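You operate a simulated robot arm through the tools that you are given. There is no shell and no other tool. Be economical: measure what you need, move in short steps, check, and stop when the job is done.

Carry out the task below with a simulated two-armed robot. There is one attempt and no reset: what you move stays moved.

## Task
Hold the measuring jug on the top of the black case lid steady with one hand and put the black thumb screw in it with the other.

The check looks at the end state, three seconds after you hand in, the way a careful person would. Anything else that was tipped, shoved, dropped, spilled or broken makes it a failure. Lids that push on must go on centred and level and be pressed home; caps that screw on are set level and turned clockwise until they are tight.

## Robot
Two 7-joint arms with two-finger parallel grippers on one trunk, on a base that drives. Base frame: it is fixed to the floor where the robot stands at the start and does not move with it; the origin is under the middle of the robot, x ahead of it, y to its left, z up; the surface under the hand at the start is at about z = 760. Lengths are in mm, angles in rad, forces in N, time in s.
The left shoulder is at the start at [20, 113, 1222], the right one opposite. With the tool pointing down near the work surface each hand reaches from about 100 to 580 mm from the robot's upright axis, wherever it stands, measured 20 degrees to its own side. Places, roughly: measuring jug [-1750, 750, 750]. Payload 1.57 kg a hand.
The TCP of each hand is the grasp point between the finger pads, 30 mm short of the fingertips. In the tool frame z runs along the fingers and y along their closing line. Largest opening 80 mm; finger width 17, thickness 12; the body of the gripper, 40 by 82 mm, starts 80 mm behind the TCP.
Orientation is that of the tool frame in the base frame, as a unit quaternion [w, x, y, z]. With the fingers straight down and closing along the base's y, the tool's x points along the base's -x, its y along +y and its z along -z.

## Interface
- The arms move only by the tool apply_moves. It takes "left_rows", "right_rows" or both (then of equal length, played together; a hand with none holds still); each is a list of rows, each a list of 7 numbers: the turn, a rotation vector about the base's x, y, z in rad, then the shift along the base's x, y, z in mm, then the closure, from 0 (fully open) to 1 (shut). In form: [[rx, ry, rz, x, y, z, claw], ...]. A call has 1 to 20 rows; each row shifts and turns the commanded pose from where the row before left it. Each row takes 0.2 s and may step no farther than 50 mm and 0.15 rad from the row before; otherwise, or with a gripper value out of range, the whole call is refused. A pose out of reach is approached as far as the arm can. The call stops where the force on the tool passes 40 N (or 10 N more than at its start, if that is more) or the arm is blocked; 0.2 s more then pass. The fingers move at their own pace (about 45 mm/s each) and stop on an object; they squeeze with about 30 N. The grip force told is the motor's: it shows also when the fingers shut on nothing. Time passes only in rows, and 0.2 s behind the last, so rows that do not move let the fingers close. The reply holds the time, the measured pose of the TCP, the force on the tool along the base axes, the opening and the grip force, in the units named above and with some noise, with the torque about the TCP (base axes, N m) and any sound that the robot's microphone picked up.
- Cameras (640 x 400 px; columns grow to the right, rows downward): "scene" is now at [99.3, -3.9, 1336.8]; the picture's right is [-0.16, -0.99, 0.00], its down [-0.58, 0.09, -0.81] and it looks along [0.80, -0.13, -0.59] (base axes); focal length 270 px, centre (320, 200). "left" rides on the left gripper at [72, 7, -122] in its tool frame; the picture's right is [-0.09, 1.00, 0.00], its down [-0.84, -0.08, -0.54] and it looks along [-0.54, -0.05, 0.84] (tool axes); focal length 238 px, centre (320, 200). "right" rides on the right gripper at [72, -7, -122] in its tool frame; the picture's right is [0.09, 1.00, 0.00], its down [-0.84, 0.08, -0.54] and it looks along [-0.54, 0.05, 0.84] (tool axes); focal length 238 px, centre (320, 200). There is no depth. A picture from a camera that has moved, and an enlarged one, comes with that camera's place and axes in the base frame and with its lens. The place of the scene camera against the robot may be out by one fixed shift of up to 18 mm in any direction.
- camera(camera): a new picture of that camera. It takes no simulated time.
- raise_lower(by): slides the trunk up (or, below 0, down) by that many mm; the arms and the scene camera ride with it, the base frame stays. It gives what a move gives, with no picture.
- drive_base(legs): drives the robot by 1 to 6 legs, each [ahead, left, turn to the left] in mm, mm and rad, along the robot's own axes; the way and the turn of a leg run together, so that a leg with both is an arc; at most 1500 mm and 3.142 rad a leg. The arms and the cameras ride along, it lands a little off, and it stops where it bumps. It gives what a move gives.
- pan_tilt(pan, tilt): turns the head with the scene camera to pan (to the left, within 1.396 rad either way) and tilt (down, from -0.506 to 1.204), counted from straight ahead of the robot. It gives what a move gives.
- enlarge(camera, box): a new picture of the part [left, top, right, bottom] of that camera's present view, enlarged. It takes no simulated time.
- finish_job(): hands the job in; it is judged then, once.

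Go step by step. Nothing tells you exact positions but the pictures and the camera data: compare them with the known pose of the tool, close in by small moves and look again before you grip or let go. The budget is 120 turns and 100 pictures, counting those below and the enlarged ones. Unless the task says otherwise, let go and move clear before handing in, and close with one line.

The tools are called as a command line: name --argument value ..., lists and objects as JSON in quotes. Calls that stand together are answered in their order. apply_moves: Moves the arms, as the interface text tells. Its arguments: {"type":"object","properties":{"left_rows":{"type":"array"},"right_rows":{"type":"array"}},"required":[]} The other tools are called the same way: raise_lower (by) slides the trunk up or down; drive_base (legs) drives the base; pan_tilt (pan, tilt) turns the head that bears the scene camera; camera (camera) takes a picture; enlarge (camera, box) takes an enlarged picture of a part of a camera's view; finish_job () hands the job in.

At the start:

```text
t: 0.0
left_tool_pos: [391.8, 86.6, 1043.2]
left_orientation: [0.0, 0.0, 1.0, 0.0]
left_wrist_force: [-0.4, -0.6, -0.3]
left_moment: [-0.02, -0.02, 0.01]
left_gripper_width: 80.1
left_gripper_force: 0.0
right_tool_pos: [390.4, -249.1, 1000.0]
right_orientation: [0.0, 0.0, 1.0, 0.0]
right_wrist_force: [-0.3, 0.2, -0.2]
right_moment: [-0.04, 0.02, 0.01]
right_gripper_width: 80.1
right_gripper_force: 0.0
trunk travel left (down, up): [-275.0, 295.0]
robot x, y, heading: [1.8, 1.6, -0.001]
head pan, tilt: [-0.161, 0.634]
```

scene: 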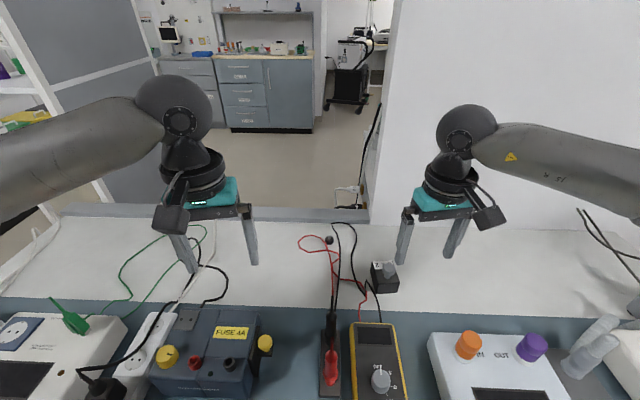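
right: 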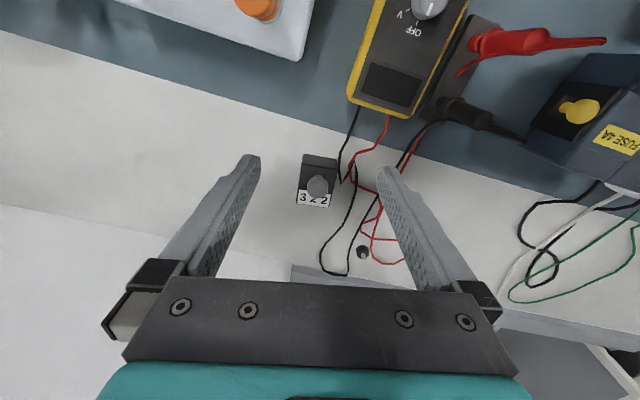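
left: 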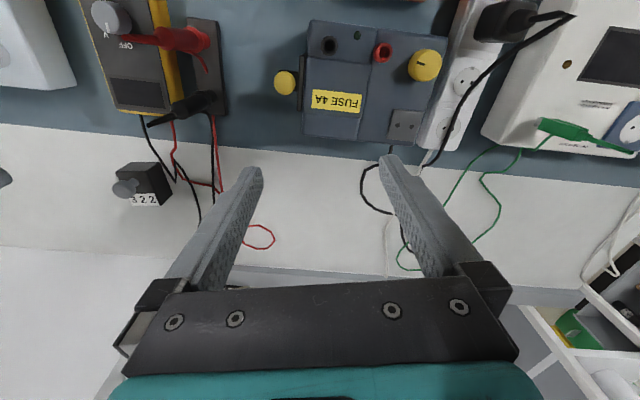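

I see a bench with a multimeter, a fuse box and a small dark knob-like object near the red lead; the jug is behind the robot. I'll enlarge to identify the thumb screw.

enlarge --camera "scene" --box '[280, 210, 420, 300]'

enlarge --camera "right" --box '[280, 140, 440, 290]'

```text
4.44 times, centred on (350, 255) of scene
camera zoom: at [99.3, -3.9, 1336.8], right [-0.16, -0.99, 0.0], down [-0.58, 0.09, -0.81], along [0.8, -0.13, -0.59], focal length 1200 px, centre (187, -44)
```

zoom: 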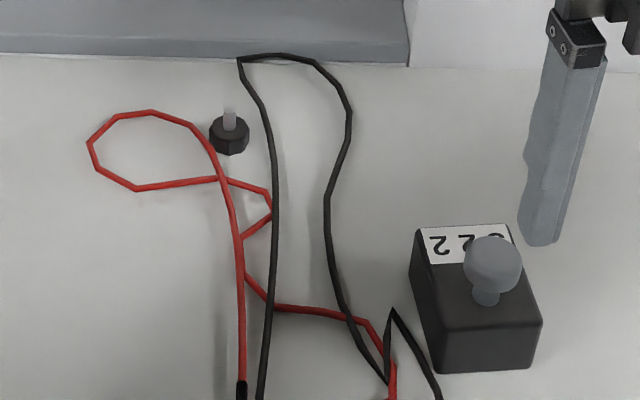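

```text
2.67 times, centred on (360, 215) of right
camera zoom: at [318.6, -255.9, 1121.0], right [-0.09, 1.0, 0.0], down [0.84, 0.08, 0.54], along [0.54, 0.05, -0.84], focal length 636 px, centre (213, 160)
```

zoom: 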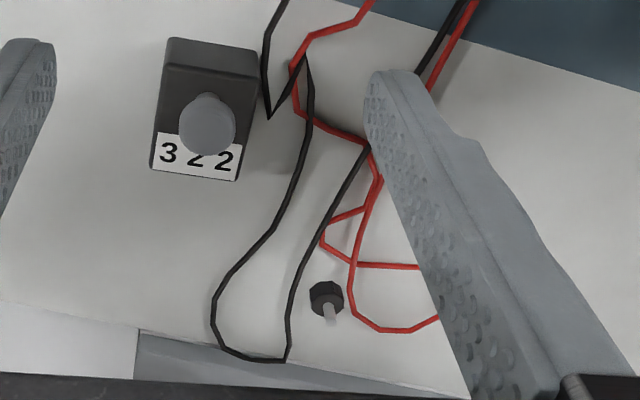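

The thumb screw appears to stand head-down, shank up at about (667, -132, 765), beyond the hand's reach. I'll look down at the bench front to see how far the base can drive forward.

pan_tilt --pan 0 --tilt 1.2

camera --camera "scene"

```text
t: 1.0
left_tool_pos: [391.5, 86.4, 1042.9]
left_orientation: [0.0, 0.0, 1.0, 0.0]
left_wrist_force: [-0.8, -0.3, 0.1]
left_moment: [-0.01, -0.03, 0.01]
left_gripper_width: 80.1
left_gripper_force: 0.1
right_tool_pos: [390.1, -248.5, 1001.0]
right_orientation: [0.001, 0.001, 1.0, 0.0]
right_wrist_force: [0.7, -1.3, 0.5]
right_moment: [0.01, 0.0, -0.01]
right_gripper_width: 79.9
right_gripper_force: 0.0
trunk travel left (down, up): [-275.0, 295.0]
robot x, y, heading: [-1.1, -0.0, -0.001]
head pan, tilt: [0.0, 1.201]
```

```text
94 pictures are left
camera scene: at [69.1, 10.0, 1295.1], right [0.0, -1.0, 0.0], down [-0.93, 0.0, -0.36], along [0.36, 0.0, -0.93], focal length 270 px, centre (320, 200)
```

scene: 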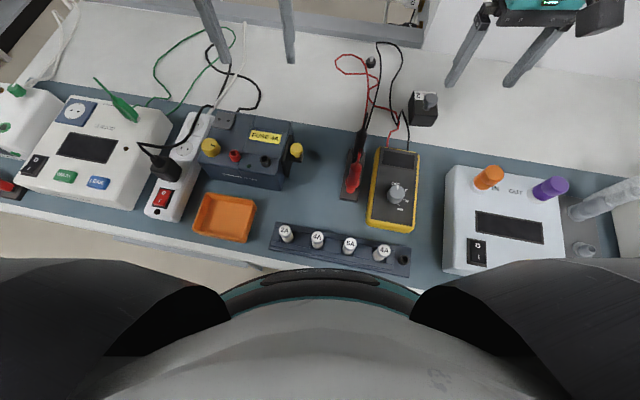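

Bench front is about x=120, so the base can't advance much; I'll instead lower the trunk and tilt the right tool forward. First raise both hands to keep clear while lowering.

apply_moves --left_rows '[[0, 0, 0, 0, 0, 40, 0], [0, 0, 0, 0, 0, 40, 0], [0, 0, 0, 0, 0, 40, 0], [0, 0, 0, 0, 0, 40, 0]]' --right_rows '[[0, 0, 0, 0, 0, 45, 0], [0, 0, 0, 0, 0, 45, 0], [0, 0, 0, 0, 0, 45, 0], [0, 0, 0, 0, 0, 45, 0]]'

raise_lower --by -180

pan_tilt --pan -0.16 --tilt 0.75

camera --camera "scene"

```text
t: 2.0
left_tool_pos: [391.4, 87.0, 1204.4]
left_orientation: [0.0, 0.001, 1.0, 0.0]
left_wrist_force: [-0.6, 0.4, 0.9]
left_moment: [0.04, -0.05, 0.01]
left_gripper_width: 79.9
left_gripper_force: 0.0
right_tool_pos: [386.9, -248.4, 1181.1]
right_orientation: [0.001, 0.0, 1.0, -0.001]
right_wrist_force: [-0.4, -0.2, -0.3]
right_moment: [-0.01, 0.02, 0.02]
right_gripper_width: 80.3
right_gripper_force: 0.1
trunk travel left (down, up): [-275.0, 295.0]
robot x, y, heading: [1.8, 0.7, 0.004]
head pan, tilt: [0.0, 1.201]
```

```text
t: 4.0
left_tool_pos: [389.9, 86.6, 1022.6]
left_orientation: [0.0, 0.001, 1.0, -0.001]
left_wrist_force: [0.2, -0.1, -0.6]
left_moment: [0.0, -0.03, -0.01]
left_gripper_width: 80.0
left_gripper_force: 0.0
right_tool_pos: [387.4, -248.3, 1000.7]
right_orientation: [-0.001, 0.001, 1.0, 0.0]
right_wrist_force: [0.1, -0.2, -0.7]
right_moment: [-0.02, 0.03, -0.02]
right_gripper_width: 80.1
right_gripper_force: 0.1
trunk travel left (down, up): [-95.0, 475.0]
robot x, y, heading: [-1.8, -2.6, -0.002]
head pan, tilt: [0.0, 1.201]
```

```text
t: 4.9
left_tool_pos: [391.6, 86.7, 1023.4]
left_orientation: [0.001, 0.0, 1.0, 0.0]
left_wrist_force: [0.3, 0.0, 0.6]
left_moment: [0.0, -0.01, -0.01]
left_gripper_width: 80.0
left_gripper_force: 0.0
right_tool_pos: [386.7, -249.7, 1000.9]
right_orientation: [-0.001, 0.001, 1.0, 0.0]
right_wrist_force: [0.4, 0.5, 0.4]
right_moment: [-0.01, 0.01, 0.0]
right_gripper_width: 79.9
right_gripper_force: 0.0
trunk travel left (down, up): [-95.0, 475.0]
robot x, y, heading: [-3.1, 3.0, 0.002]
head pan, tilt: [-0.161, 0.75]
```

```text
93 pictures are left
camera scene: at [94.9, -3.2, 1146.8], right [-0.16, -0.99, 0.0], down [-0.67, 0.11, -0.73], along [0.72, -0.12, -0.68], focal length 270 px, centre (320, 200)
```

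scene: 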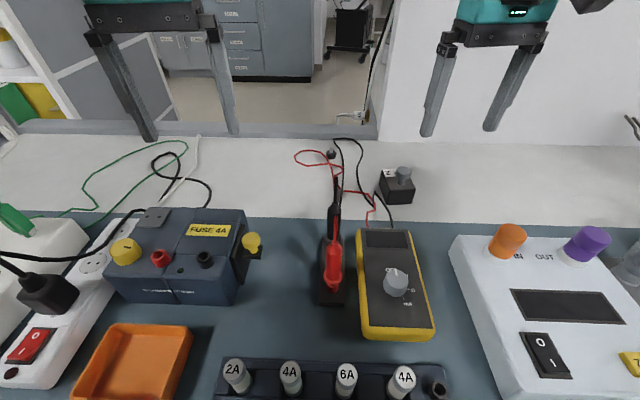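

Next I bring the right hand forward above and before the screw, tilting it 0.5 rad forward.

apply_moves --right_rows '[[0, -0.087, 0, 36, 19, -12, 0], [0, -0.087, 0, 36, 19, -12, 0], [0, -0.087, 0, 36, 19, -12, 0], [0, -0.087, 0, 36, 19, -12, 0], [0, -0.087, 0, 36, 19, -12, 0], [0, -0.087, 0, 36, 19, -12, 0]]'

camera --camera "right"

camera --camera "scene"

```text
t: 6.3
left_tool_pos: [391.1, 86.6, 1022.3]
left_orientation: [0.0, 0.0, 1.0, 0.0]
left_wrist_force: [-0.3, 0.3, 0.0]
left_moment: [0.01, 0.03, 0.0]
left_gripper_width: 80.2
left_gripper_force: 0.0
right_tool_pos: [602.3, -134.0, 928.2]
right_orientation: [0.259, 0.001, 0.966, 0.0]
right_wrist_force: [0.2, -0.8, -0.6]
right_moment: [-0.02, 0.0, -0.01]
right_gripper_width: 79.8
right_gripper_force: 0.0
trunk travel left (down, up): [-95.0, 475.0]
robot x, y, heading: [0.9, 2.1, 0.002]
head pan, tilt: [-0.161, 0.75]
```

```text
92 pictures are left
camera right: at [479.7, -142.1, 996.8], right [-0.08, 1.0, -0.05], down [0.45, 0.08, 0.89], along [0.89, 0.05, -0.46], focal length 238 px, centre (320, 200)
```

right: 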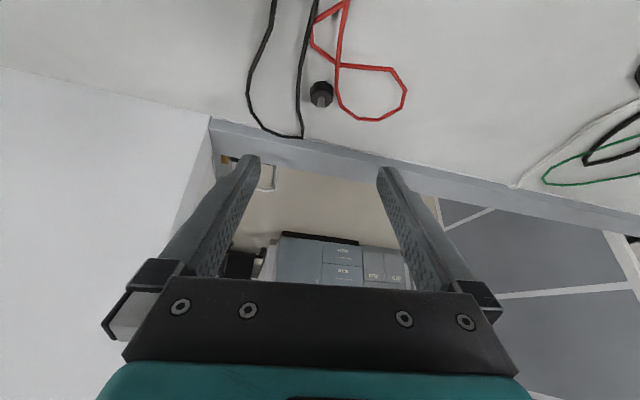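

```text
91 pictures are left
camera scene: at [95.0, -3.1, 1146.8], right [-0.16, -0.99, 0.0], down [-0.67, 0.11, -0.73], along [0.72, -0.12, -0.68], focal length 270 px, centre (320, 200)
```

scene: 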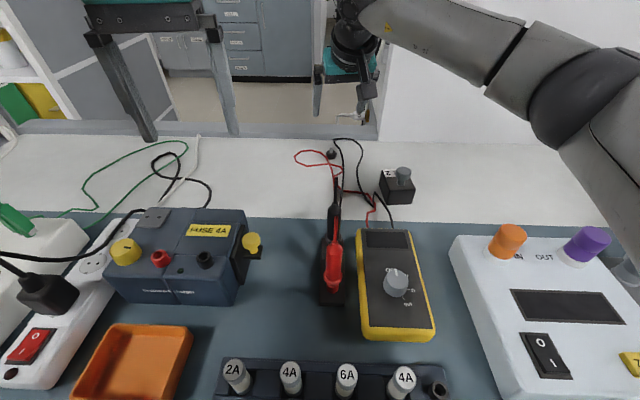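

Screw measured at about (663, -138). Let me enlarge to check the cable clearance.

enlarge --camera "right" --box '[240, 50, 420, 150]'

```text
3.56 times, centred on (330, 100) of right
camera zoom: at [479.7, -142.1, 996.8], right [-0.08, 1.0, -0.05], down [0.45, 0.08, 0.89], along [0.89, 0.05, -0.46], focal length 848 px, centre (284, 556)
```

zoom: 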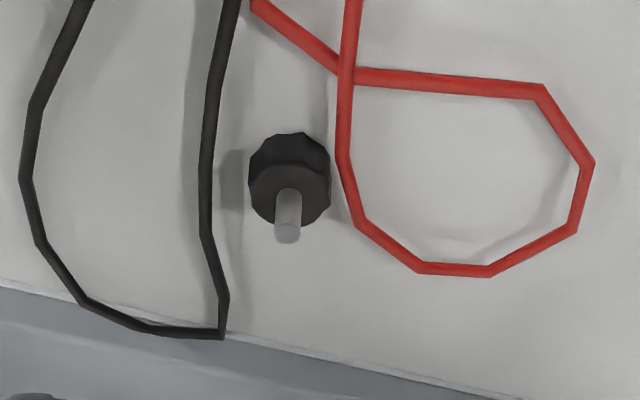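

Red cable passes about 16 mm from the screw, so I'll yaw the tool 45° so the fingers fit between the leads and grip the shank. Hover first.

apply_moves --right_rows '[[0, 0, -0.131, 9, 1, -13, 0.3], [0, 0, -0.131, 9, 1, -13, 0.5], [0, 0, -0.131, 9, 1, -13, 0.7], [0, 0, -0.131, 9, 1, -13, 0.7], [0, 0, -0.131, 9, 1, -13, 0.7], [0, 0, -0.131, 9, 1, -13, 0.7]]'

camera --camera "right"

enlarge --camera "scene" --box '[250, 80, 450, 205]'

```text
t: 7.7
left_tool_pos: [391.6, 84.8, 1022.6]
left_orientation: [-0.001, 0.001, 1.0, 0.0]
left_wrist_force: [0.2, -0.2, -0.1]
left_moment: [0.03, 0.02, -0.03]
left_gripper_width: 79.9
left_gripper_force: 0.1
right_tool_pos: [633.0, -131.2, 856.5]
right_orientation: [0.238, 0.362, 0.896, -0.095]
right_wrist_force: [-0.6, 0.1, 0.1]
right_moment: [0.01, -0.02, 0.0]
right_gripper_width: 23.6
right_gripper_force: 0.1
right hand out of reach, approached as far as the arm can: row 6
trunk travel left (down, up): [-95.0, 475.0]
robot x, y, heading: [-0.9, 0.2, -0.0]
head pan, tilt: [-0.161, 0.75]
```

```text
89 pictures are left
camera right: at [540.1, -51.8, 925.0], right [0.63, 0.77, -0.04], down [0.38, -0.26, 0.89], along [0.67, -0.58, -0.46], focal length 238 px, centre (320, 200)
```

right: 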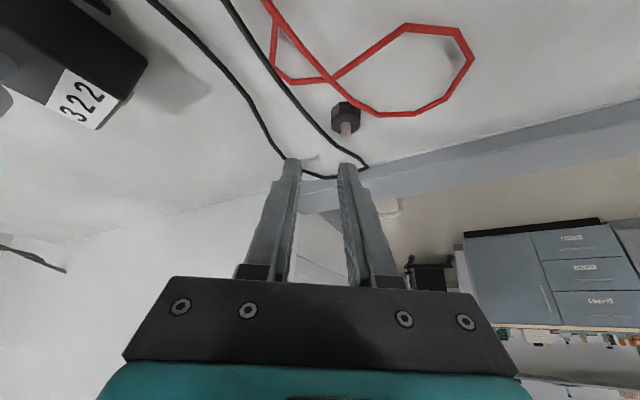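

```text
3.20 times, centred on (350, 142) of scene
camera zoom: at [94.7, -4.5, 1146.9], right [-0.16, -0.99, 0.0], down [-0.67, 0.11, -0.73], along [0.72, -0.12, -0.68], focal length 864 px, centre (224, 384)
```

zoom: 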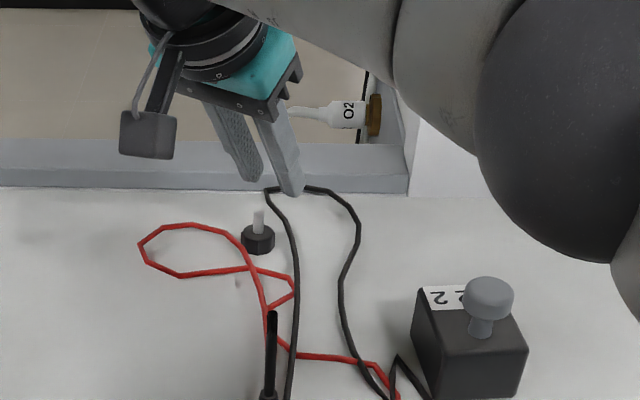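

The arm ran out of reach at that yaw, so I turn back to a slight yaw, raise the hand and slide the trunk down a bit more.

apply_moves --right_rows '[[0, 0, 0.127, -6, 0, 12, 0.7], [0, 0, 0.127, -6, 0, 12, 0.7], [0, 0, 0.127, -6, 0, 12, 0.7], [0, 0, 0.127, -6, 0, 12, 0.7], [0, 0, 0.127, -6, 0, 12, 0.7], [-0.015, -0.099, 0, 0, 0, 0, 0.7]]'

raise_lower --by -60

camera --camera "right"

```text
t: 9.1
left_tool_pos: [390.1, 86.0, 1022.4]
left_orientation: [0.0, 0.0, 1.0, 0.0]
left_wrist_force: [0.7, -0.6, 0.2]
left_moment: [0.01, 0.04, -0.01]
left_gripper_width: 80.1
left_gripper_force: 0.2
right_tool_pos: [600.9, -130.5, 919.8]
right_orientation: [0.306, 0.073, 0.949, -0.023]
right_wrist_force: [0.2, -0.2, 0.3]
right_moment: [-0.01, 0.02, -0.03]
right_gripper_width: 23.8
right_gripper_force: 0.0
trunk travel left (down, up): [-95.0, 475.0]
robot x, y, heading: [2.3, 1.6, 0.003]
head pan, tilt: [-0.161, 0.75]
```

```text
t: 10.1
left_tool_pos: [391.8, 85.7, 962.5]
left_orientation: [0.0, 0.0, 1.0, -0.001]
left_wrist_force: [-0.1, 0.1, -0.7]
left_moment: [-0.01, 0.02, 0.0]
left_gripper_width: 79.6
left_gripper_force: 0.1
right_tool_pos: [601.2, -130.7, 857.9]
right_orientation: [0.304, 0.073, 0.949, -0.023]
right_wrist_force: [0.5, -0.5, 0.3]
right_moment: [0.0, 0.01, -0.03]
right_gripper_width: 23.9
right_gripper_force: 0.0
trunk travel left (down, up): [-35.0, 535.0]
robot x, y, heading: [-2.1, 2.2, -0.005]
head pan, tilt: [-0.161, 0.75]
```

```text
87 pictures are left
camera right: at [473.2, -118.5, 914.2], right [0.08, 1.0, -0.05], down [0.37, 0.02, 0.93], along [0.93, -0.09, -0.37], focal length 238 px, centre (320, 200)
```

right: 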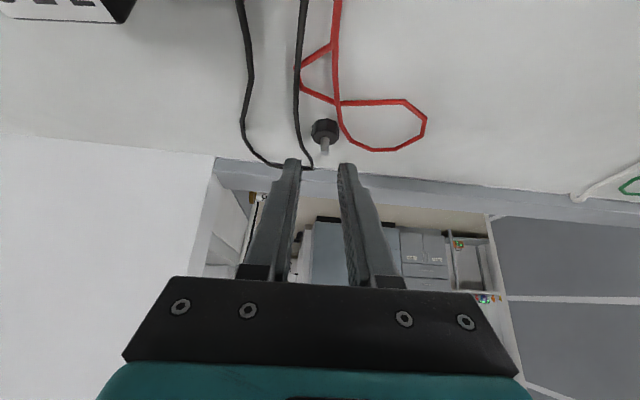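

Screw now reads about (661, -135). I approach to just above it and look again.

apply_moves --right_rows '[[0, 0, 0, 20, -1, -8, 0.7], [0, 0, 0, 15, -1, -8, 0.7]]'

camera --camera "right"

enlarge --camera "scene" --box '[260, 70, 420, 170]'

```text
t: 10.7
left_tool_pos: [391.6, 86.1, 963.0]
left_orientation: [0.0, 0.0, 1.0, 0.0]
left_wrist_force: [-0.1, -0.6, -0.4]
left_moment: [0.0, 0.02, -0.01]
left_gripper_width: 79.4
left_gripper_force: 0.0
right_tool_pos: [635.2, -132.5, 841.3]
right_orientation: [0.305, 0.072, 0.949, -0.023]
right_wrist_force: [-0.3, 0.0, -0.9]
right_moment: [0.01, 0.0, 0.01]
right_gripper_width: 23.9
right_gripper_force: 0.1
trunk travel left (down, up): [-35.0, 535.0]
robot x, y, heading: [-0.2, -1.4, 0.006]
head pan, tilt: [-0.161, 0.75]
```

```text
86 pictures are left
camera right: at [507.2, -120.2, 897.2], right [0.08, 1.0, -0.05], down [0.37, 0.02, 0.93], along [0.93, -0.09, -0.37], focal length 238 px, centre (320, 200)
```

right: 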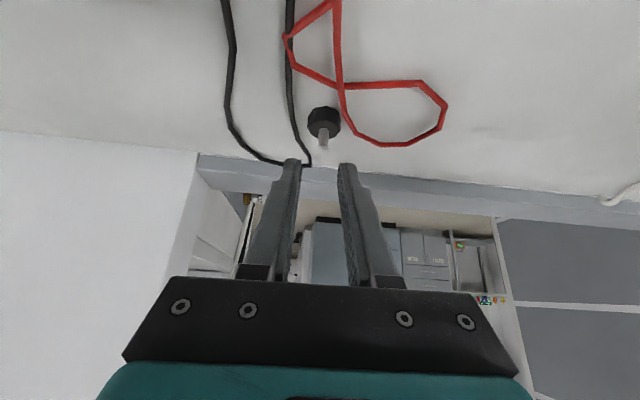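

```text
4.00 times, centred on (340, 120) of scene
camera zoom: at [95.0, -3.2, 1086.8], right [-0.16, -0.99, 0.0], down [-0.67, 0.11, -0.73], along [0.72, -0.12, -0.68], focal length 1080 px, centre (240, 520)
```

zoom: 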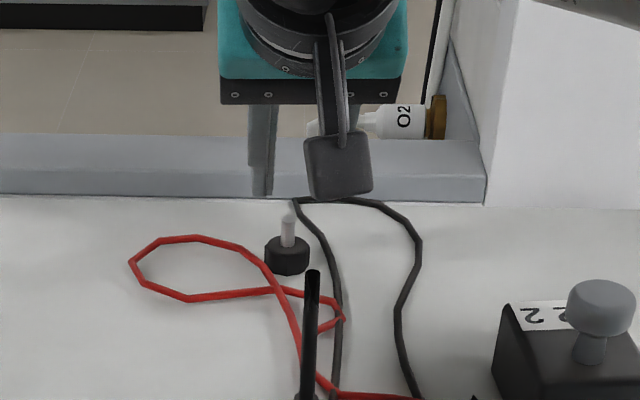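

Aligned within a couple of mm; I descend most of the way straddling the shank.

apply_moves --right_rows '[[0, 0, 0, 8, 1, -10, 0.7], [0, 0, 0, 4, 0, -10, 0.7], [0, 0, 0, 0, 0, -8, 0.7]]'

camera --camera "right"

enlarge --camera "scene" --box '[260, 70, 420, 170]'

```text
t: 11.5
left_tool_pos: [391.6, 86.5, 963.0]
left_orientation: [0.0, 0.0, 1.0, 0.0]
left_wrist_force: [0.1, 0.2, -0.1]
left_moment: [0.0, 0.0, 0.0]
left_gripper_width: 80.2
left_gripper_force: 0.0
right_tool_pos: [648.2, -130.5, 815.5]
right_orientation: [0.305, 0.073, 0.949, -0.024]
right_wrist_force: [0.2, 0.4, -0.2]
right_moment: [0.01, 0.01, -0.02]
right_gripper_width: 24.1
right_gripper_force: 0.0
trunk travel left (down, up): [-35.0, 535.0]
robot x, y, heading: [2.8, -1.4, -0.007]
head pan, tilt: [-0.161, 0.75]
```

```text
84 pictures are left
camera right: at [519.8, -119.0, 870.4], right [0.08, 1.0, -0.05], down [0.37, 0.02, 0.93], along [0.93, -0.09, -0.37], focal length 238 px, centre (320, 200)
```

right: 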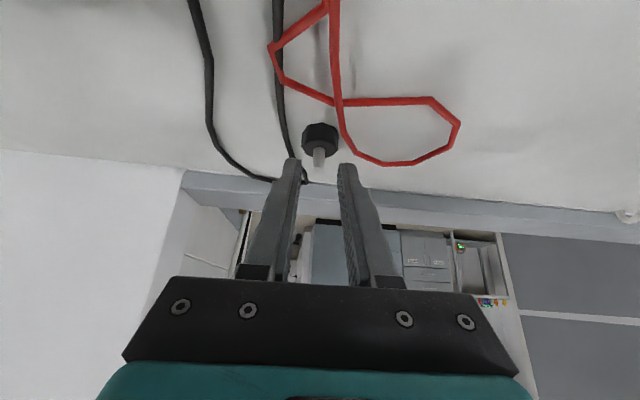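

```text
4.00 times, centred on (340, 120) of scene
camera zoom: at [94.9, -3.3, 1086.8], right [-0.16, -0.99, 0.0], down [-0.67, 0.11, -0.73], along [0.72, -0.12, -0.68], focal length 1080 px, centre (240, 520)
```

zoom: 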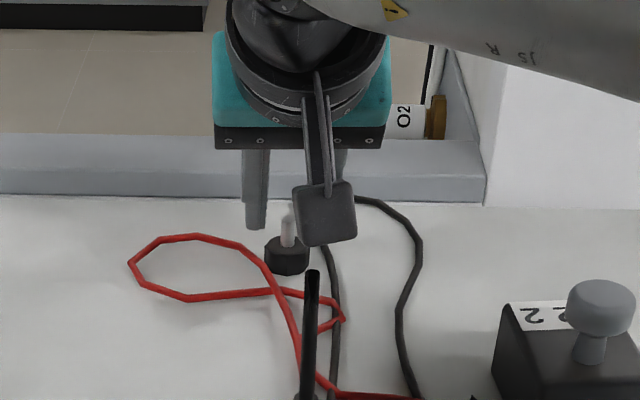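

Shank is centred between the fingers; I descend the last 10 mm and close.

apply_moves --right_rows '[[0, 0, 0, -1, 0, -5, 0.7], [0, 0, 0, -1, 0, -5, 0.7], [0, 0, 0, 0, 0, 0, 0.7]]'

enlarge --camera "right" --box '[240, 90, 400, 190]'

```text
t: 12.3
left_tool_pos: [391.6, 85.5, 963.6]
left_orientation: [0.0, 0.0, 1.0, 0.0]
left_wrist_force: [0.8, 0.3, -1.0]
left_moment: [-0.03, -0.01, 0.01]
left_gripper_width: 79.9
left_gripper_force: 0.1
right_tool_pos: [646.3, -131.6, 803.9]
right_orientation: [0.305, 0.071, 0.949, -0.023]
right_wrist_force: [1.5, 0.3, -0.1]
right_moment: [0.01, 0.02, 0.01]
right_gripper_width: 23.8
right_gripper_force: 0.0
trunk travel left (down, up): [-35.0, 535.0]
robot x, y, heading: [1.4, -0.7, 0.003]
head pan, tilt: [-0.161, 0.75]
```

```text
4.00 times, centred on (320, 140) of right
camera zoom: at [517.9, -119.7, 860.6], right [0.08, 1.0, -0.05], down [0.37, 0.02, 0.93], along [0.93, -0.09, -0.37], focal length 953 px, centre (320, 440)
```

zoom: 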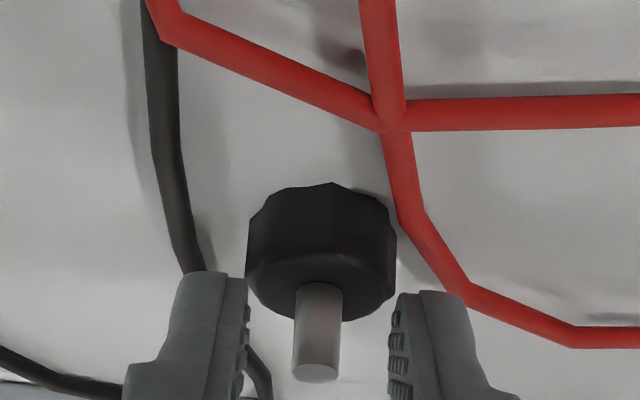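

Fingers straddle the shank; closing now.

apply_moves --right_rows '[[0, 0, 0, 0, 0, 0, 0.85], [0, 0, 0, 0, 0, 0, 1], [0, 0, 0, 0, 0, 0, 1], [0, 0, 0, 0, 0, 0, 1]]'

enlarge --camera "right" --box '[240, 90, 400, 190]'

```text
t: 13.3
left_tool_pos: [391.2, 86.6, 962.4]
left_orientation: [0.0, 0.0, 1.0, 0.001]
left_wrist_force: [0.5, 0.2, -0.1]
left_moment: [-0.01, 0.0, 0.0]
left_gripper_width: 80.2
left_gripper_force: 0.0
right_tool_pos: [647.6, -130.7, 804.7]
right_orientation: [0.305, 0.073, 0.949, -0.023]
right_wrist_force: [0.3, 0.6, -0.4]
right_moment: [0.04, 0.01, -0.03]
right_gripper_width: 4.1
right_gripper_force: 25.2
trunk travel left (down, up): [-35.0, 535.0]
robot x, y, heading: [0.9, -2.1, 0.002]
head pan, tilt: [-0.161, 0.75]
```

```text
4.00 times, centred on (320, 140) of right
camera zoom: at [518.0, -119.9, 860.7], right [0.08, 1.0, -0.05], down [0.37, 0.02, 0.93], along [0.93, -0.09, -0.37], focal length 953 px, centre (320, 440)
```

zoom: 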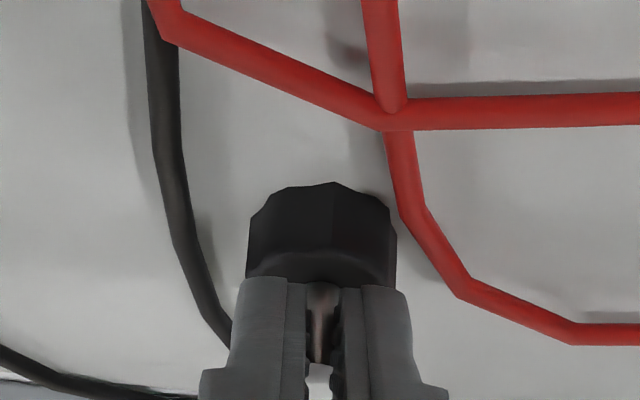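

Gripped at the shank it seems; lift a little and check.

apply_moves --right_rows '[[0, 0, 0, 0, 0, 10, 1], [0, 0, 0, 0, 0, 20, 1], [0, 0, 0, -10, 0, 30, 1], [0, 0, 0, -20, 0, 30, 1]]'

camera --camera "right"

camera --camera "scene"

```text
t: 14.3
left_tool_pos: [391.3, 86.6, 962.9]
left_orientation: [-0.001, 0.0, 1.0, -0.001]
left_wrist_force: [-0.7, 0.1, -0.2]
left_moment: [0.0, -0.01, 0.01]
left_gripper_width: 80.1
left_gripper_force: 0.1
right_tool_pos: [616.5, -130.7, 893.9]
right_orientation: [0.305, 0.073, 0.949, -0.023]
right_wrist_force: [0.1, 0.1, -0.2]
right_moment: [-0.03, -0.03, 0.01]
right_gripper_width: 3.9
right_gripper_force: 25.2
trunk travel left (down, up): [-35.0, 535.0]
robot x, y, heading: [-1.4, -0.5, -0.006]
head pan, tilt: [-0.161, 0.75]
```

```text
80 pictures are left
camera right: at [487.9, -118.6, 949.6], right [0.08, 1.0, -0.05], down [0.37, 0.02, 0.93], along [0.93, -0.09, -0.37], focal length 238 px, centre (320, 200)
```

right: 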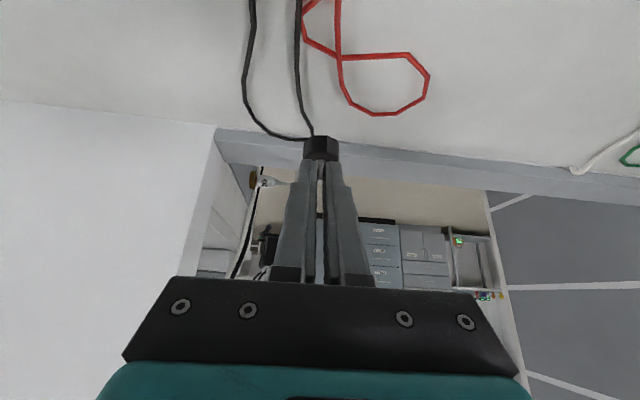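

```text
79 pictures are left
camera scene: at [94.8, -3.2, 1086.9], right [-0.16, -0.99, 0.0], down [-0.67, 0.11, -0.73], along [0.72, -0.12, -0.68], focal length 270 px, centre (320, 200)
```

scene: 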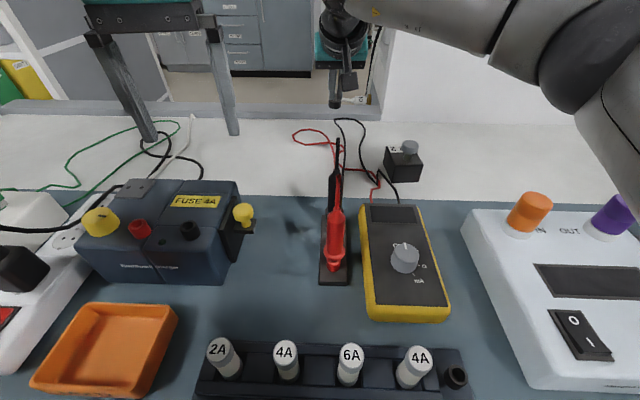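

The screw is held. I raise the trunk back and retract the hand to vertical near the body.

raise_lower --by 240

apply_moves --right_rows '[[0.0185, 0.1226, 0, -48, -12, 0, 1], [0.0185, 0.1226, 0, -48, -12, 0, 1], [0.0185, 0.1226, 0, -48, -12, 0, 1], [0.0185, 0.1226, 0, -48, -12, 0, 1], [0.0185, 0.1226, 0, -48, -12, 0, 1], [0, 0, 0.14, 0, 0, 0, 1]]'

pan_tilt --pan 1.39 --tilt 0.3

camera --camera "scene"

pan_tilt --pan -1.39 --tilt 0.3

camera --camera "scene"

```text
t: 16.8
left_tool_pos: [391.4, 86.9, 1202.5]
left_orientation: [0.0, 0.0, 1.0, 0.0]
left_wrist_force: [-0.2, 0.0, -0.2]
left_moment: [-0.01, -0.03, -0.05]
left_gripper_width: 79.8
left_gripper_force: 0.1
right_tool_pos: [617.8, -132.1, 1133.2]
right_orientation: [0.305, 0.072, 0.949, -0.022]
right_wrist_force: [-0.7, 0.4, 0.2]
right_moment: [-0.01, 0.0, 0.05]
right_gripper_width: 6.0
right_gripper_force: 25.7
trunk travel left (down, up): [-275.0, 295.0]
robot x, y, heading: [2.0, 0.9, 0.002]
head pan, tilt: [-0.161, 0.75]
```

```text
t: 18.2
left_tool_pos: [391.6, 85.6, 1203.1]
left_orientation: [0.0, -0.001, 1.0, -0.001]
left_wrist_force: [-0.1, 0.6, -0.6]
left_moment: [0.02, 0.02, 0.0]
left_gripper_width: 79.9
left_gripper_force: 0.1
right_tool_pos: [375.3, -192.6, 1133.6]
right_orientation: [0.0, 0.006, 1.0, 0.0]
right_wrist_force: [0.7, 0.4, -0.7]
right_moment: [-0.03, 0.01, 0.02]
right_gripper_width: 5.6
right_gripper_force: 25.5
trunk travel left (down, up): [-275.0, 295.0]
robot x, y, heading: [-0.6, -1.2, 0.004]
head pan, tilt: [-0.161, 0.75]
```

```text
t: 19.8
left_tool_pos: [390.5, 85.6, 1202.5]
left_orientation: [0.0, 0.0, 1.0, 0.0]
left_wrist_force: [1.1, -0.3, 0.9]
left_moment: [0.01, -0.01, 0.01]
left_gripper_width: 79.8
left_gripper_force: 0.1
right_tool_pos: [375.7, -192.6, 1134.6]
right_orientation: [0.001, 0.005, 1.0, 0.0]
right_wrist_force: [0.0, -0.2, -0.3]
right_moment: [0.03, -0.01, -0.01]
right_gripper_width: 5.6
right_gripper_force: 25.0
trunk travel left (down, up): [-275.0, 295.0]
robot x, y, heading: [-1.0, -0.2, -0.001]
head pan, tilt: [1.389, 0.3]
```

```text
78 pictures are left
camera scene: at [30.0, 101.8, 1367.2], right [0.98, -0.18, 0.0], down [-0.05, -0.29, -0.96], along [0.17, 0.94, -0.3], focal length 270 px, centre (320, 200)
```

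scene: 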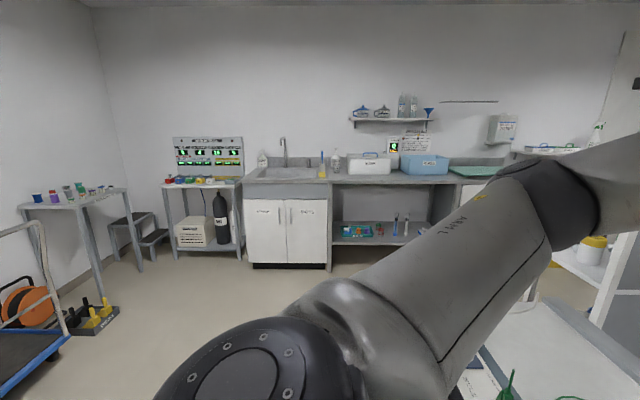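

```text
t: 22.3
left_tool_pos: [390.8, 86.1, 1203.7]
left_orientation: [0.0, -0.001, 1.0, 0.0]
left_wrist_force: [-0.1, -0.9, 0.9]
left_moment: [0.02, -0.01, 0.04]
left_gripper_width: 80.0
left_gripper_force: 0.1
right_tool_pos: [376.3, -191.2, 1134.4]
right_orientation: [0.0, 0.007, 1.0, 0.0]
right_wrist_force: [0.4, 0.7, 0.9]
right_moment: [0.0, -0.02, 0.05]
right_gripper_width: 5.8
right_gripper_force: 25.7
trunk travel left (down, up): [-275.0, 295.0]
robot x, y, heading: [0.0, -4.6, -0.001]
head pan, tilt: [-1.389, 0.3]
```

```text
77 pictures are left
camera scene: at [30.0, -81.8, 1367.2], right [-0.98, -0.18, 0.0], down [-0.05, 0.29, -0.96], along [0.17, -0.94, -0.3], focal length 270 px, centre (320, 200)
```

scene: 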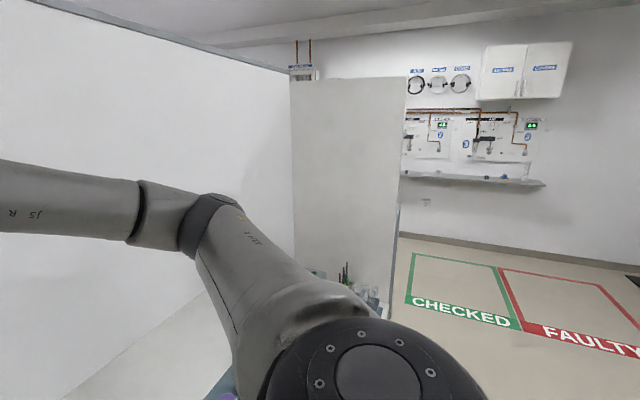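

Screw still held. The jug is behind left; I back off 250 mm and turn left, then look.

drive_base --legs '[[-250, 0, 0], [0, 0, 1.5]]'

pan_tilt --pan 1.0 --tilt 0.5

camera --camera "scene"

```text
t: 27.6
left_tool_pos: [-274.9, 400.8, 1202.3]
left_orientation: [0.001, -0.658, 0.753, 0.0]
left_wrist_force: [0.2, -0.4, 0.4]
left_moment: [-0.01, 0.01, 0.01]
left_gripper_width: 79.9
left_gripper_force: 0.0
right_tool_pos: [-0.4, 348.4, 1133.0]
right_orientation: [0.001, -0.653, 0.757, 0.0]
right_wrist_force: [-0.1, 0.0, 0.3]
right_moment: [0.01, 0.0, -0.02]
right_gripper_width: 5.5
right_gripper_force: 25.9
trunk travel left (down, up): [-275.0, 295.0]
robot x, y, heading: [-244.1, 2.1, 1.437]
head pan, tilt: [-1.389, 0.3]
```

```text
t: 29.8
left_tool_pos: [-274.2, 399.9, 1202.9]
left_orientation: [-0.001, -0.658, 0.753, 0.0]
left_wrist_force: [0.1, 1.4, 0.2]
left_moment: [-0.01, 0.01, -0.02]
left_gripper_width: 80.2
left_gripper_force: 0.0
right_tool_pos: [-0.4, 346.7, 1134.4]
right_orientation: [0.001, -0.654, 0.757, 0.0]
right_wrist_force: [0.9, -0.3, -1.8]
right_moment: [0.01, 0.01, -0.03]
right_gripper_width: 5.5
right_gripper_force: 25.7
trunk travel left (down, up): [-275.0, 295.0]
robot x, y, heading: [-236.9, 4.2, 1.436]
head pan, tilt: [1.0, 0.499]
```

```text
76 pictures are left
camera scene: at [-306.2, 79.8, 1348.8], right [0.65, 0.76, 0.0], down [0.36, -0.31, -0.88], along [-0.67, 0.57, -0.48], focal length 270 px, centre (320, 200)
```

scene: 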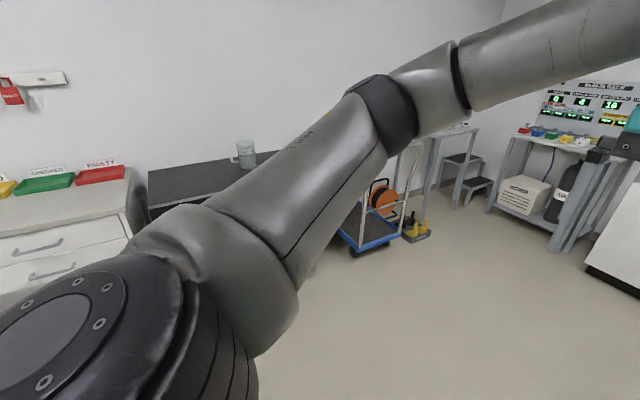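

The jug stands on a black case ahead-left. Turn to face it and look.

drive_base --legs '[[0, 0, 1.27]]'

pan_tilt --pan 0 --tilt 0.4

camera --camera "scene"

enlarge --camera "scene" --box '[220, 120, 420, 245]'

```text
t: 33.4
left_tool_pos: [-634.5, 77.6, 1202.5]
left_orientation: [-0.001, 0.979, -0.204, 0.0]
left_wrist_force: [-0.1, 0.3, 0.4]
left_moment: [-0.01, 0.02, 0.01]
left_gripper_width: 80.0
left_gripper_force: 0.0
right_tool_pos: [-510.9, 327.9, 1134.7]
right_orientation: [0.0, 0.978, -0.21, -0.001]
right_wrist_force: [0.1, -1.3, 0.8]
right_moment: [0.01, 0.01, -0.01]
right_gripper_width: 5.7
right_gripper_force: 26.0
trunk travel left (down, up): [-275.0, 295.0]
robot x, y, heading: [-246.5, -0.4, 2.731]
head pan, tilt: [1.0, 0.499]
```

```text
t: 34.6
left_tool_pos: [-634.5, 77.1, 1202.6]
left_orientation: [0.0, 0.979, -0.204, -0.001]
left_wrist_force: [-0.4, -0.4, 0.0]
left_moment: [-0.02, 0.01, 0.01]
left_gripper_width: 79.8
left_gripper_force: 0.0
right_tool_pos: [-508.8, 326.5, 1134.1]
right_orientation: [0.0, 0.978, -0.209, -0.001]
right_wrist_force: [0.0, -0.5, -1.0]
right_moment: [0.02, 0.01, -0.01]
right_gripper_width: 5.8
right_gripper_force: 25.6
trunk travel left (down, up): [-275.0, 295.0]
robot x, y, heading: [-245.8, -1.8, 2.731]
head pan, tilt: [0.0, 0.4]
```

```text
75 pictures are left
camera scene: at [-332.5, 51.7, 1357.9], right [0.4, 0.92, 0.0], down [0.36, -0.15, -0.92], along [-0.85, 0.37, -0.39], focal length 270 px, centre (320, 200)
```

scene: 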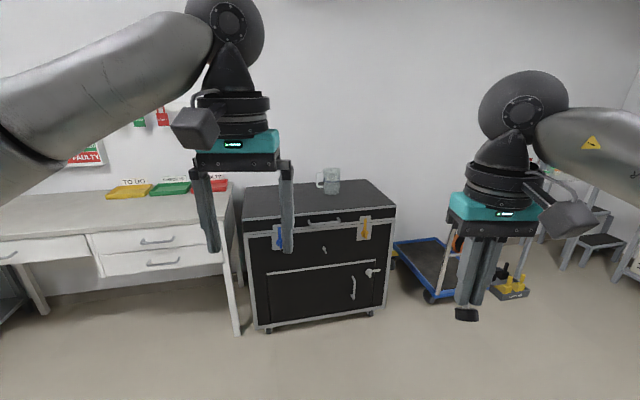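

```text
3.20 times, centred on (320, 182) of scene
camera zoom: at [-332.5, 51.7, 1357.9], right [0.4, 0.92, 0.0], down [0.36, -0.15, -0.92], along [-0.85, 0.37, -0.39], focal length 864 px, centre (320, 256)
```

zoom: 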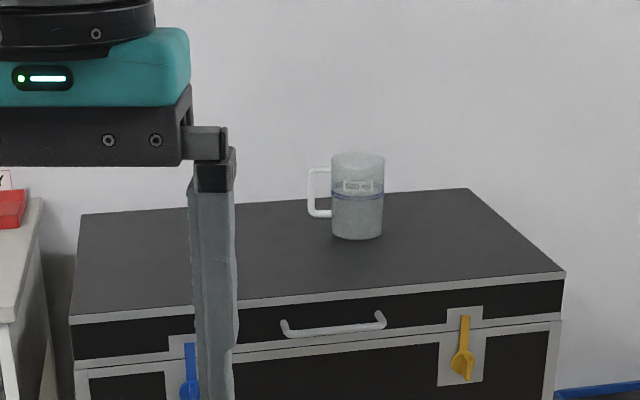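

The jug (about 95 mm wide, handle to the robot's left) stands on the case near (-1720, 740). I drive most of the way and look again.

drive_base --legs '[[950, -130, 0], [0, 0, 0.22]]'

pan_tilt --pan -0.1 --tilt 0.7

camera --camera "scene"

```text
t: 40.3
left_tool_pos: [-1427.4, 478.5, 1203.1]
left_orientation: [0.0, 0.995, -0.101, 0.001]
left_wrist_force: [0.5, 0.1, 0.4]
left_moment: [0.03, -0.03, -0.01]
left_gripper_width: 80.0
left_gripper_force: 0.1
right_tool_pos: [-1357.1, 747.9, 1134.7]
right_orientation: [0.0, 0.994, -0.106, -0.001]
right_wrist_force: [0.0, 0.0, -0.1]
right_moment: [0.02, 0.0, 0.01]
right_gripper_width: 5.7
right_gripper_force: 25.5
trunk travel left (down, up): [-275.0, 295.0]
robot x, y, heading: [-1027.5, 485.0, 2.944]
head pan, tilt: [0.0, 0.4]
```

```text
t: 41.1
left_tool_pos: [-1427.5, 478.5, 1202.9]
left_orientation: [0.0, 0.995, -0.1, 0.0]
left_wrist_force: [0.1, -0.5, 0.1]
left_moment: [-0.01, 0.01, -0.02]
left_gripper_width: 80.2
left_gripper_force: 0.0
right_tool_pos: [-1357.3, 748.3, 1133.9]
right_orientation: [-0.001, 0.994, -0.106, -0.002]
right_wrist_force: [0.2, -0.2, -0.3]
right_moment: [-0.02, 0.01, 0.03]
right_gripper_width: 5.8
right_gripper_force: 25.5
trunk travel left (down, up): [-275.0, 295.0]
robot x, y, heading: [-1028.7, 486.4, 2.944]
head pan, tilt: [-0.099, 0.7]
```

```text
73 pictures are left
camera scene: at [-1114.9, 522.9, 1331.1], right [0.29, 0.96, 0.0], down [0.61, -0.19, -0.77], along [-0.73, 0.23, -0.64], focal length 270 px, centre (320, 200)
```

scene: 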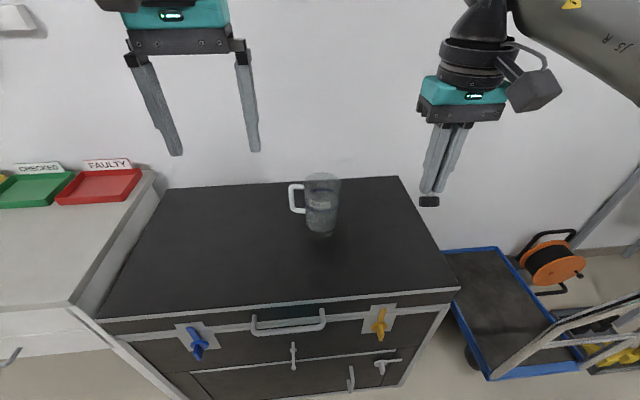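

Jug range is uncertain (about 600–650 mm from the robot); I use the wrist cameras to triangulate.

camera --camera "left"

camera --camera "right"

enlarge --camera "scene" --box '[250, 150, 410, 250]'

```text
72 pictures are left
camera left: at [-1359.7, 457.6, 1325.6], right [-0.29, -0.96, 0.0], down [-0.8, 0.24, 0.54], along [-0.52, 0.16, -0.84], focal length 238 px, centre (320, 200)
```

left: 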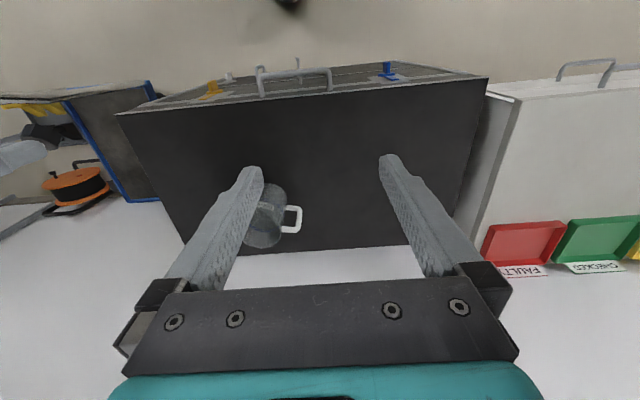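

```text
71 pictures are left
camera right: at [-1284.9, 738.9, 1254.9], right [-0.12, -0.99, 0.0], down [-0.83, 0.1, 0.54], along [-0.54, 0.07, -0.84], focal length 238 px, centre (320, 200)
```

right: 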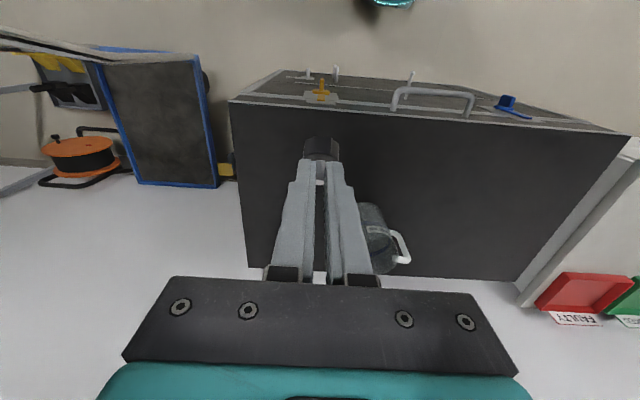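

```text
4.00 times, centred on (330, 200) of scene
camera zoom: at [-1114.9, 522.9, 1331.1], right [0.29, 0.96, 0.0], down [0.61, -0.19, -0.77], along [-0.73, 0.23, -0.64], focal length 1080 px, centre (280, 200)
```

zoom: 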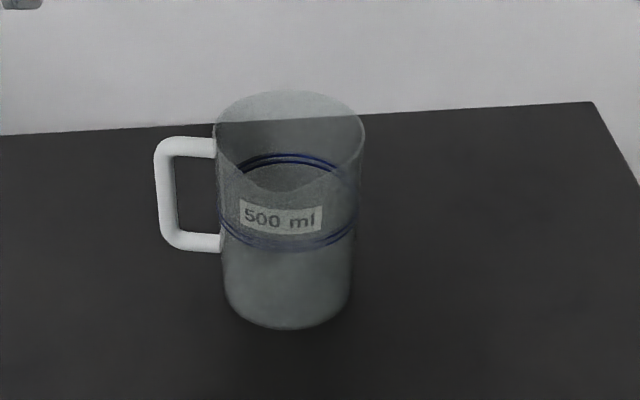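

Estimate: jug axis about (-1670, 695), handle top z≈886. I drive 200 mm forward and survey again.

drive_base --legs '[[195, 0, 0]]'

pan_tilt --pan -0.05 --tilt 0.85

camera --camera "scene"

camera --camera "left"

camera --camera "right"

```text
t: 42.6
left_tool_pos: [-1612.3, 516.4, 1202.3]
left_orientation: [0.0, 0.995, -0.101, 0.001]
left_wrist_force: [-1.0, -0.3, -0.3]
left_moment: [0.0, -0.02, 0.0]
left_gripper_width: 80.0
left_gripper_force: 0.1
right_tool_pos: [-1540.7, 785.5, 1134.6]
right_orientation: [0.0, 0.994, -0.107, -0.001]
right_wrist_force: [0.1, 0.1, -0.3]
right_moment: [0.04, -0.03, 0.0]
right_gripper_width: 5.7
right_gripper_force: 25.9
trunk travel left (down, up): [-275.0, 295.0]
robot x, y, heading: [-1210.6, 523.2, 2.938]
head pan, tilt: [-0.099, 0.7]
```

```text
t: 43.3
left_tool_pos: [-1611.1, 515.4, 1202.9]
left_orientation: [0.0, 0.995, -0.101, 0.001]
left_wrist_force: [0.5, -0.3, -0.4]
left_moment: [0.0, -0.01, 0.01]
left_gripper_width: 80.1
left_gripper_force: 0.0
right_tool_pos: [-1539.7, 785.8, 1134.6]
right_orientation: [0.0, 0.994, -0.106, -0.001]
right_wrist_force: [0.5, 0.6, 0.1]
right_moment: [0.01, 0.0, 0.01]
right_gripper_width: 5.5
right_gripper_force: 26.0
trunk travel left (down, up): [-275.0, 295.0]
robot x, y, heading: [-1210.9, 521.2, 2.942]
head pan, tilt: [-0.051, 0.85]
```

```text
69 pictures are left
camera scene: at [-1292.8, 554.5, 1318.9], right [0.25, 0.97, 0.0], down [0.73, -0.19, -0.66], along [-0.64, 0.16, -0.75], focal length 270 px, centre (320, 200)
```

scene: 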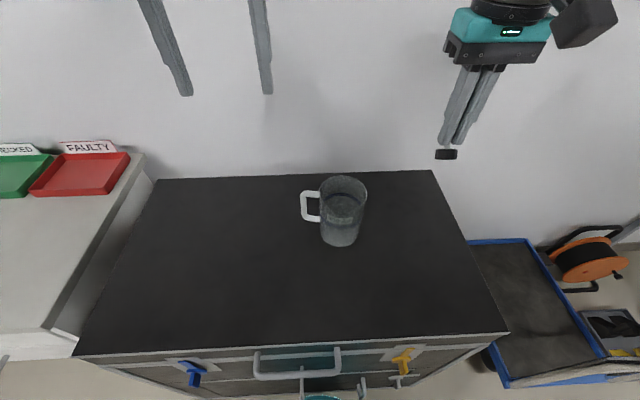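

```text
68 pictures are left
camera left: at [-1543.0, 494.9, 1325.6], right [-0.29, -0.96, 0.0], down [-0.8, 0.24, 0.54], along [-0.52, 0.16, -0.84], focal length 238 px, centre (320, 200)
```

left: 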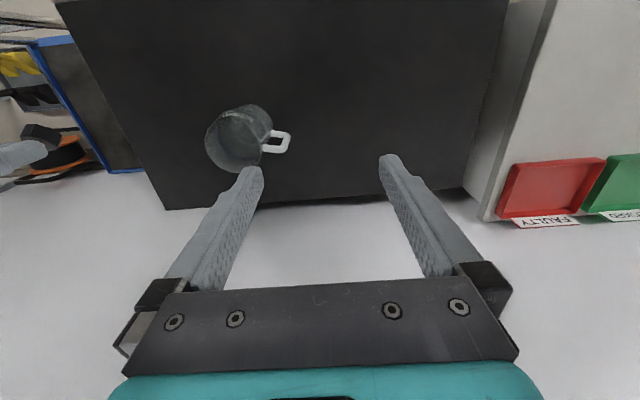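

```text
67 pictures are left
camera right: at [-1468.2, 776.2, 1254.9], right [-0.12, -0.99, 0.0], down [-0.83, 0.1, 0.54], along [-0.54, 0.07, -0.84], focal length 238 px, centre (320, 200)
```

right: 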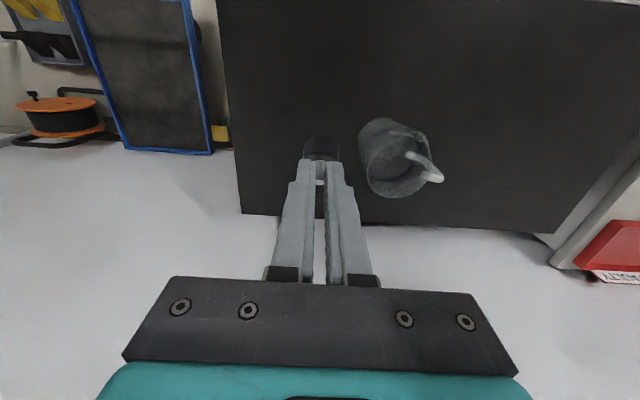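

I refine with enlarged wrist views.

enlarge --camera "left" --box '[180, 80, 308, 180]'

enlarge --camera "right" --box '[335, 105, 463, 205]'

enlarge --camera "scene" --box '[280, 160, 408, 260]'

```text
4.00 times, centred on (244, 130) of left
camera zoom: at [-1543.0, 494.9, 1325.6], right [-0.29, -0.96, 0.0], down [-0.8, 0.24, 0.54], along [-0.52, 0.16, -0.84], focal length 953 px, centre (624, 480)
```

zoom: 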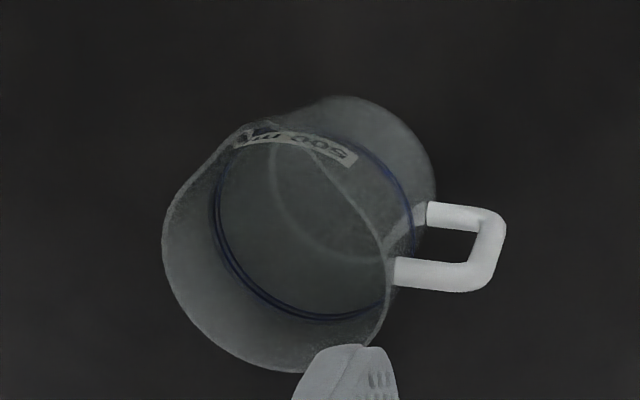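

```text
4.00 times, centred on (399, 155) of right
camera zoom: at [-1468.2, 776.2, 1254.9], right [-0.12, -0.99, 0.0], down [-0.83, 0.1, 0.54], along [-0.54, 0.07, -0.84], focal length 953 px, centre (4, 380)
```

zoom: 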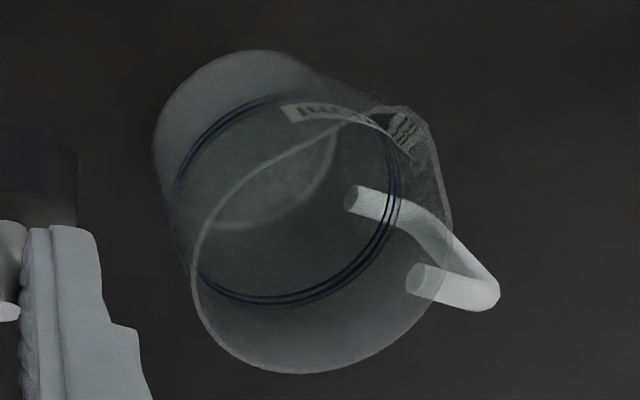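

```text
4.00 times, centred on (344, 210) of scene
camera zoom: at [-1292.8, 554.5, 1318.9], right [0.25, 0.97, 0.0], down [0.73, -0.19, -0.66], along [-0.64, 0.16, -0.75], focal length 1080 px, centre (224, 160)
```

zoom: 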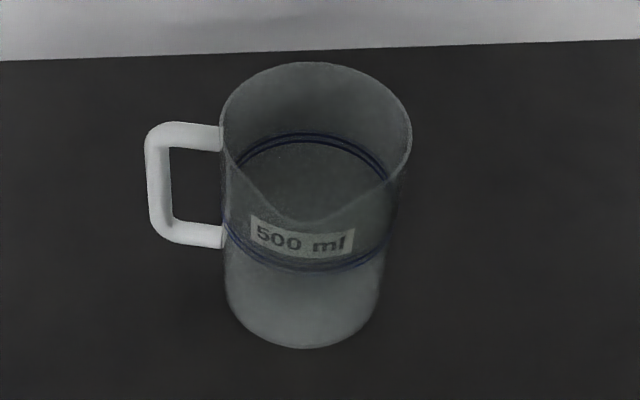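

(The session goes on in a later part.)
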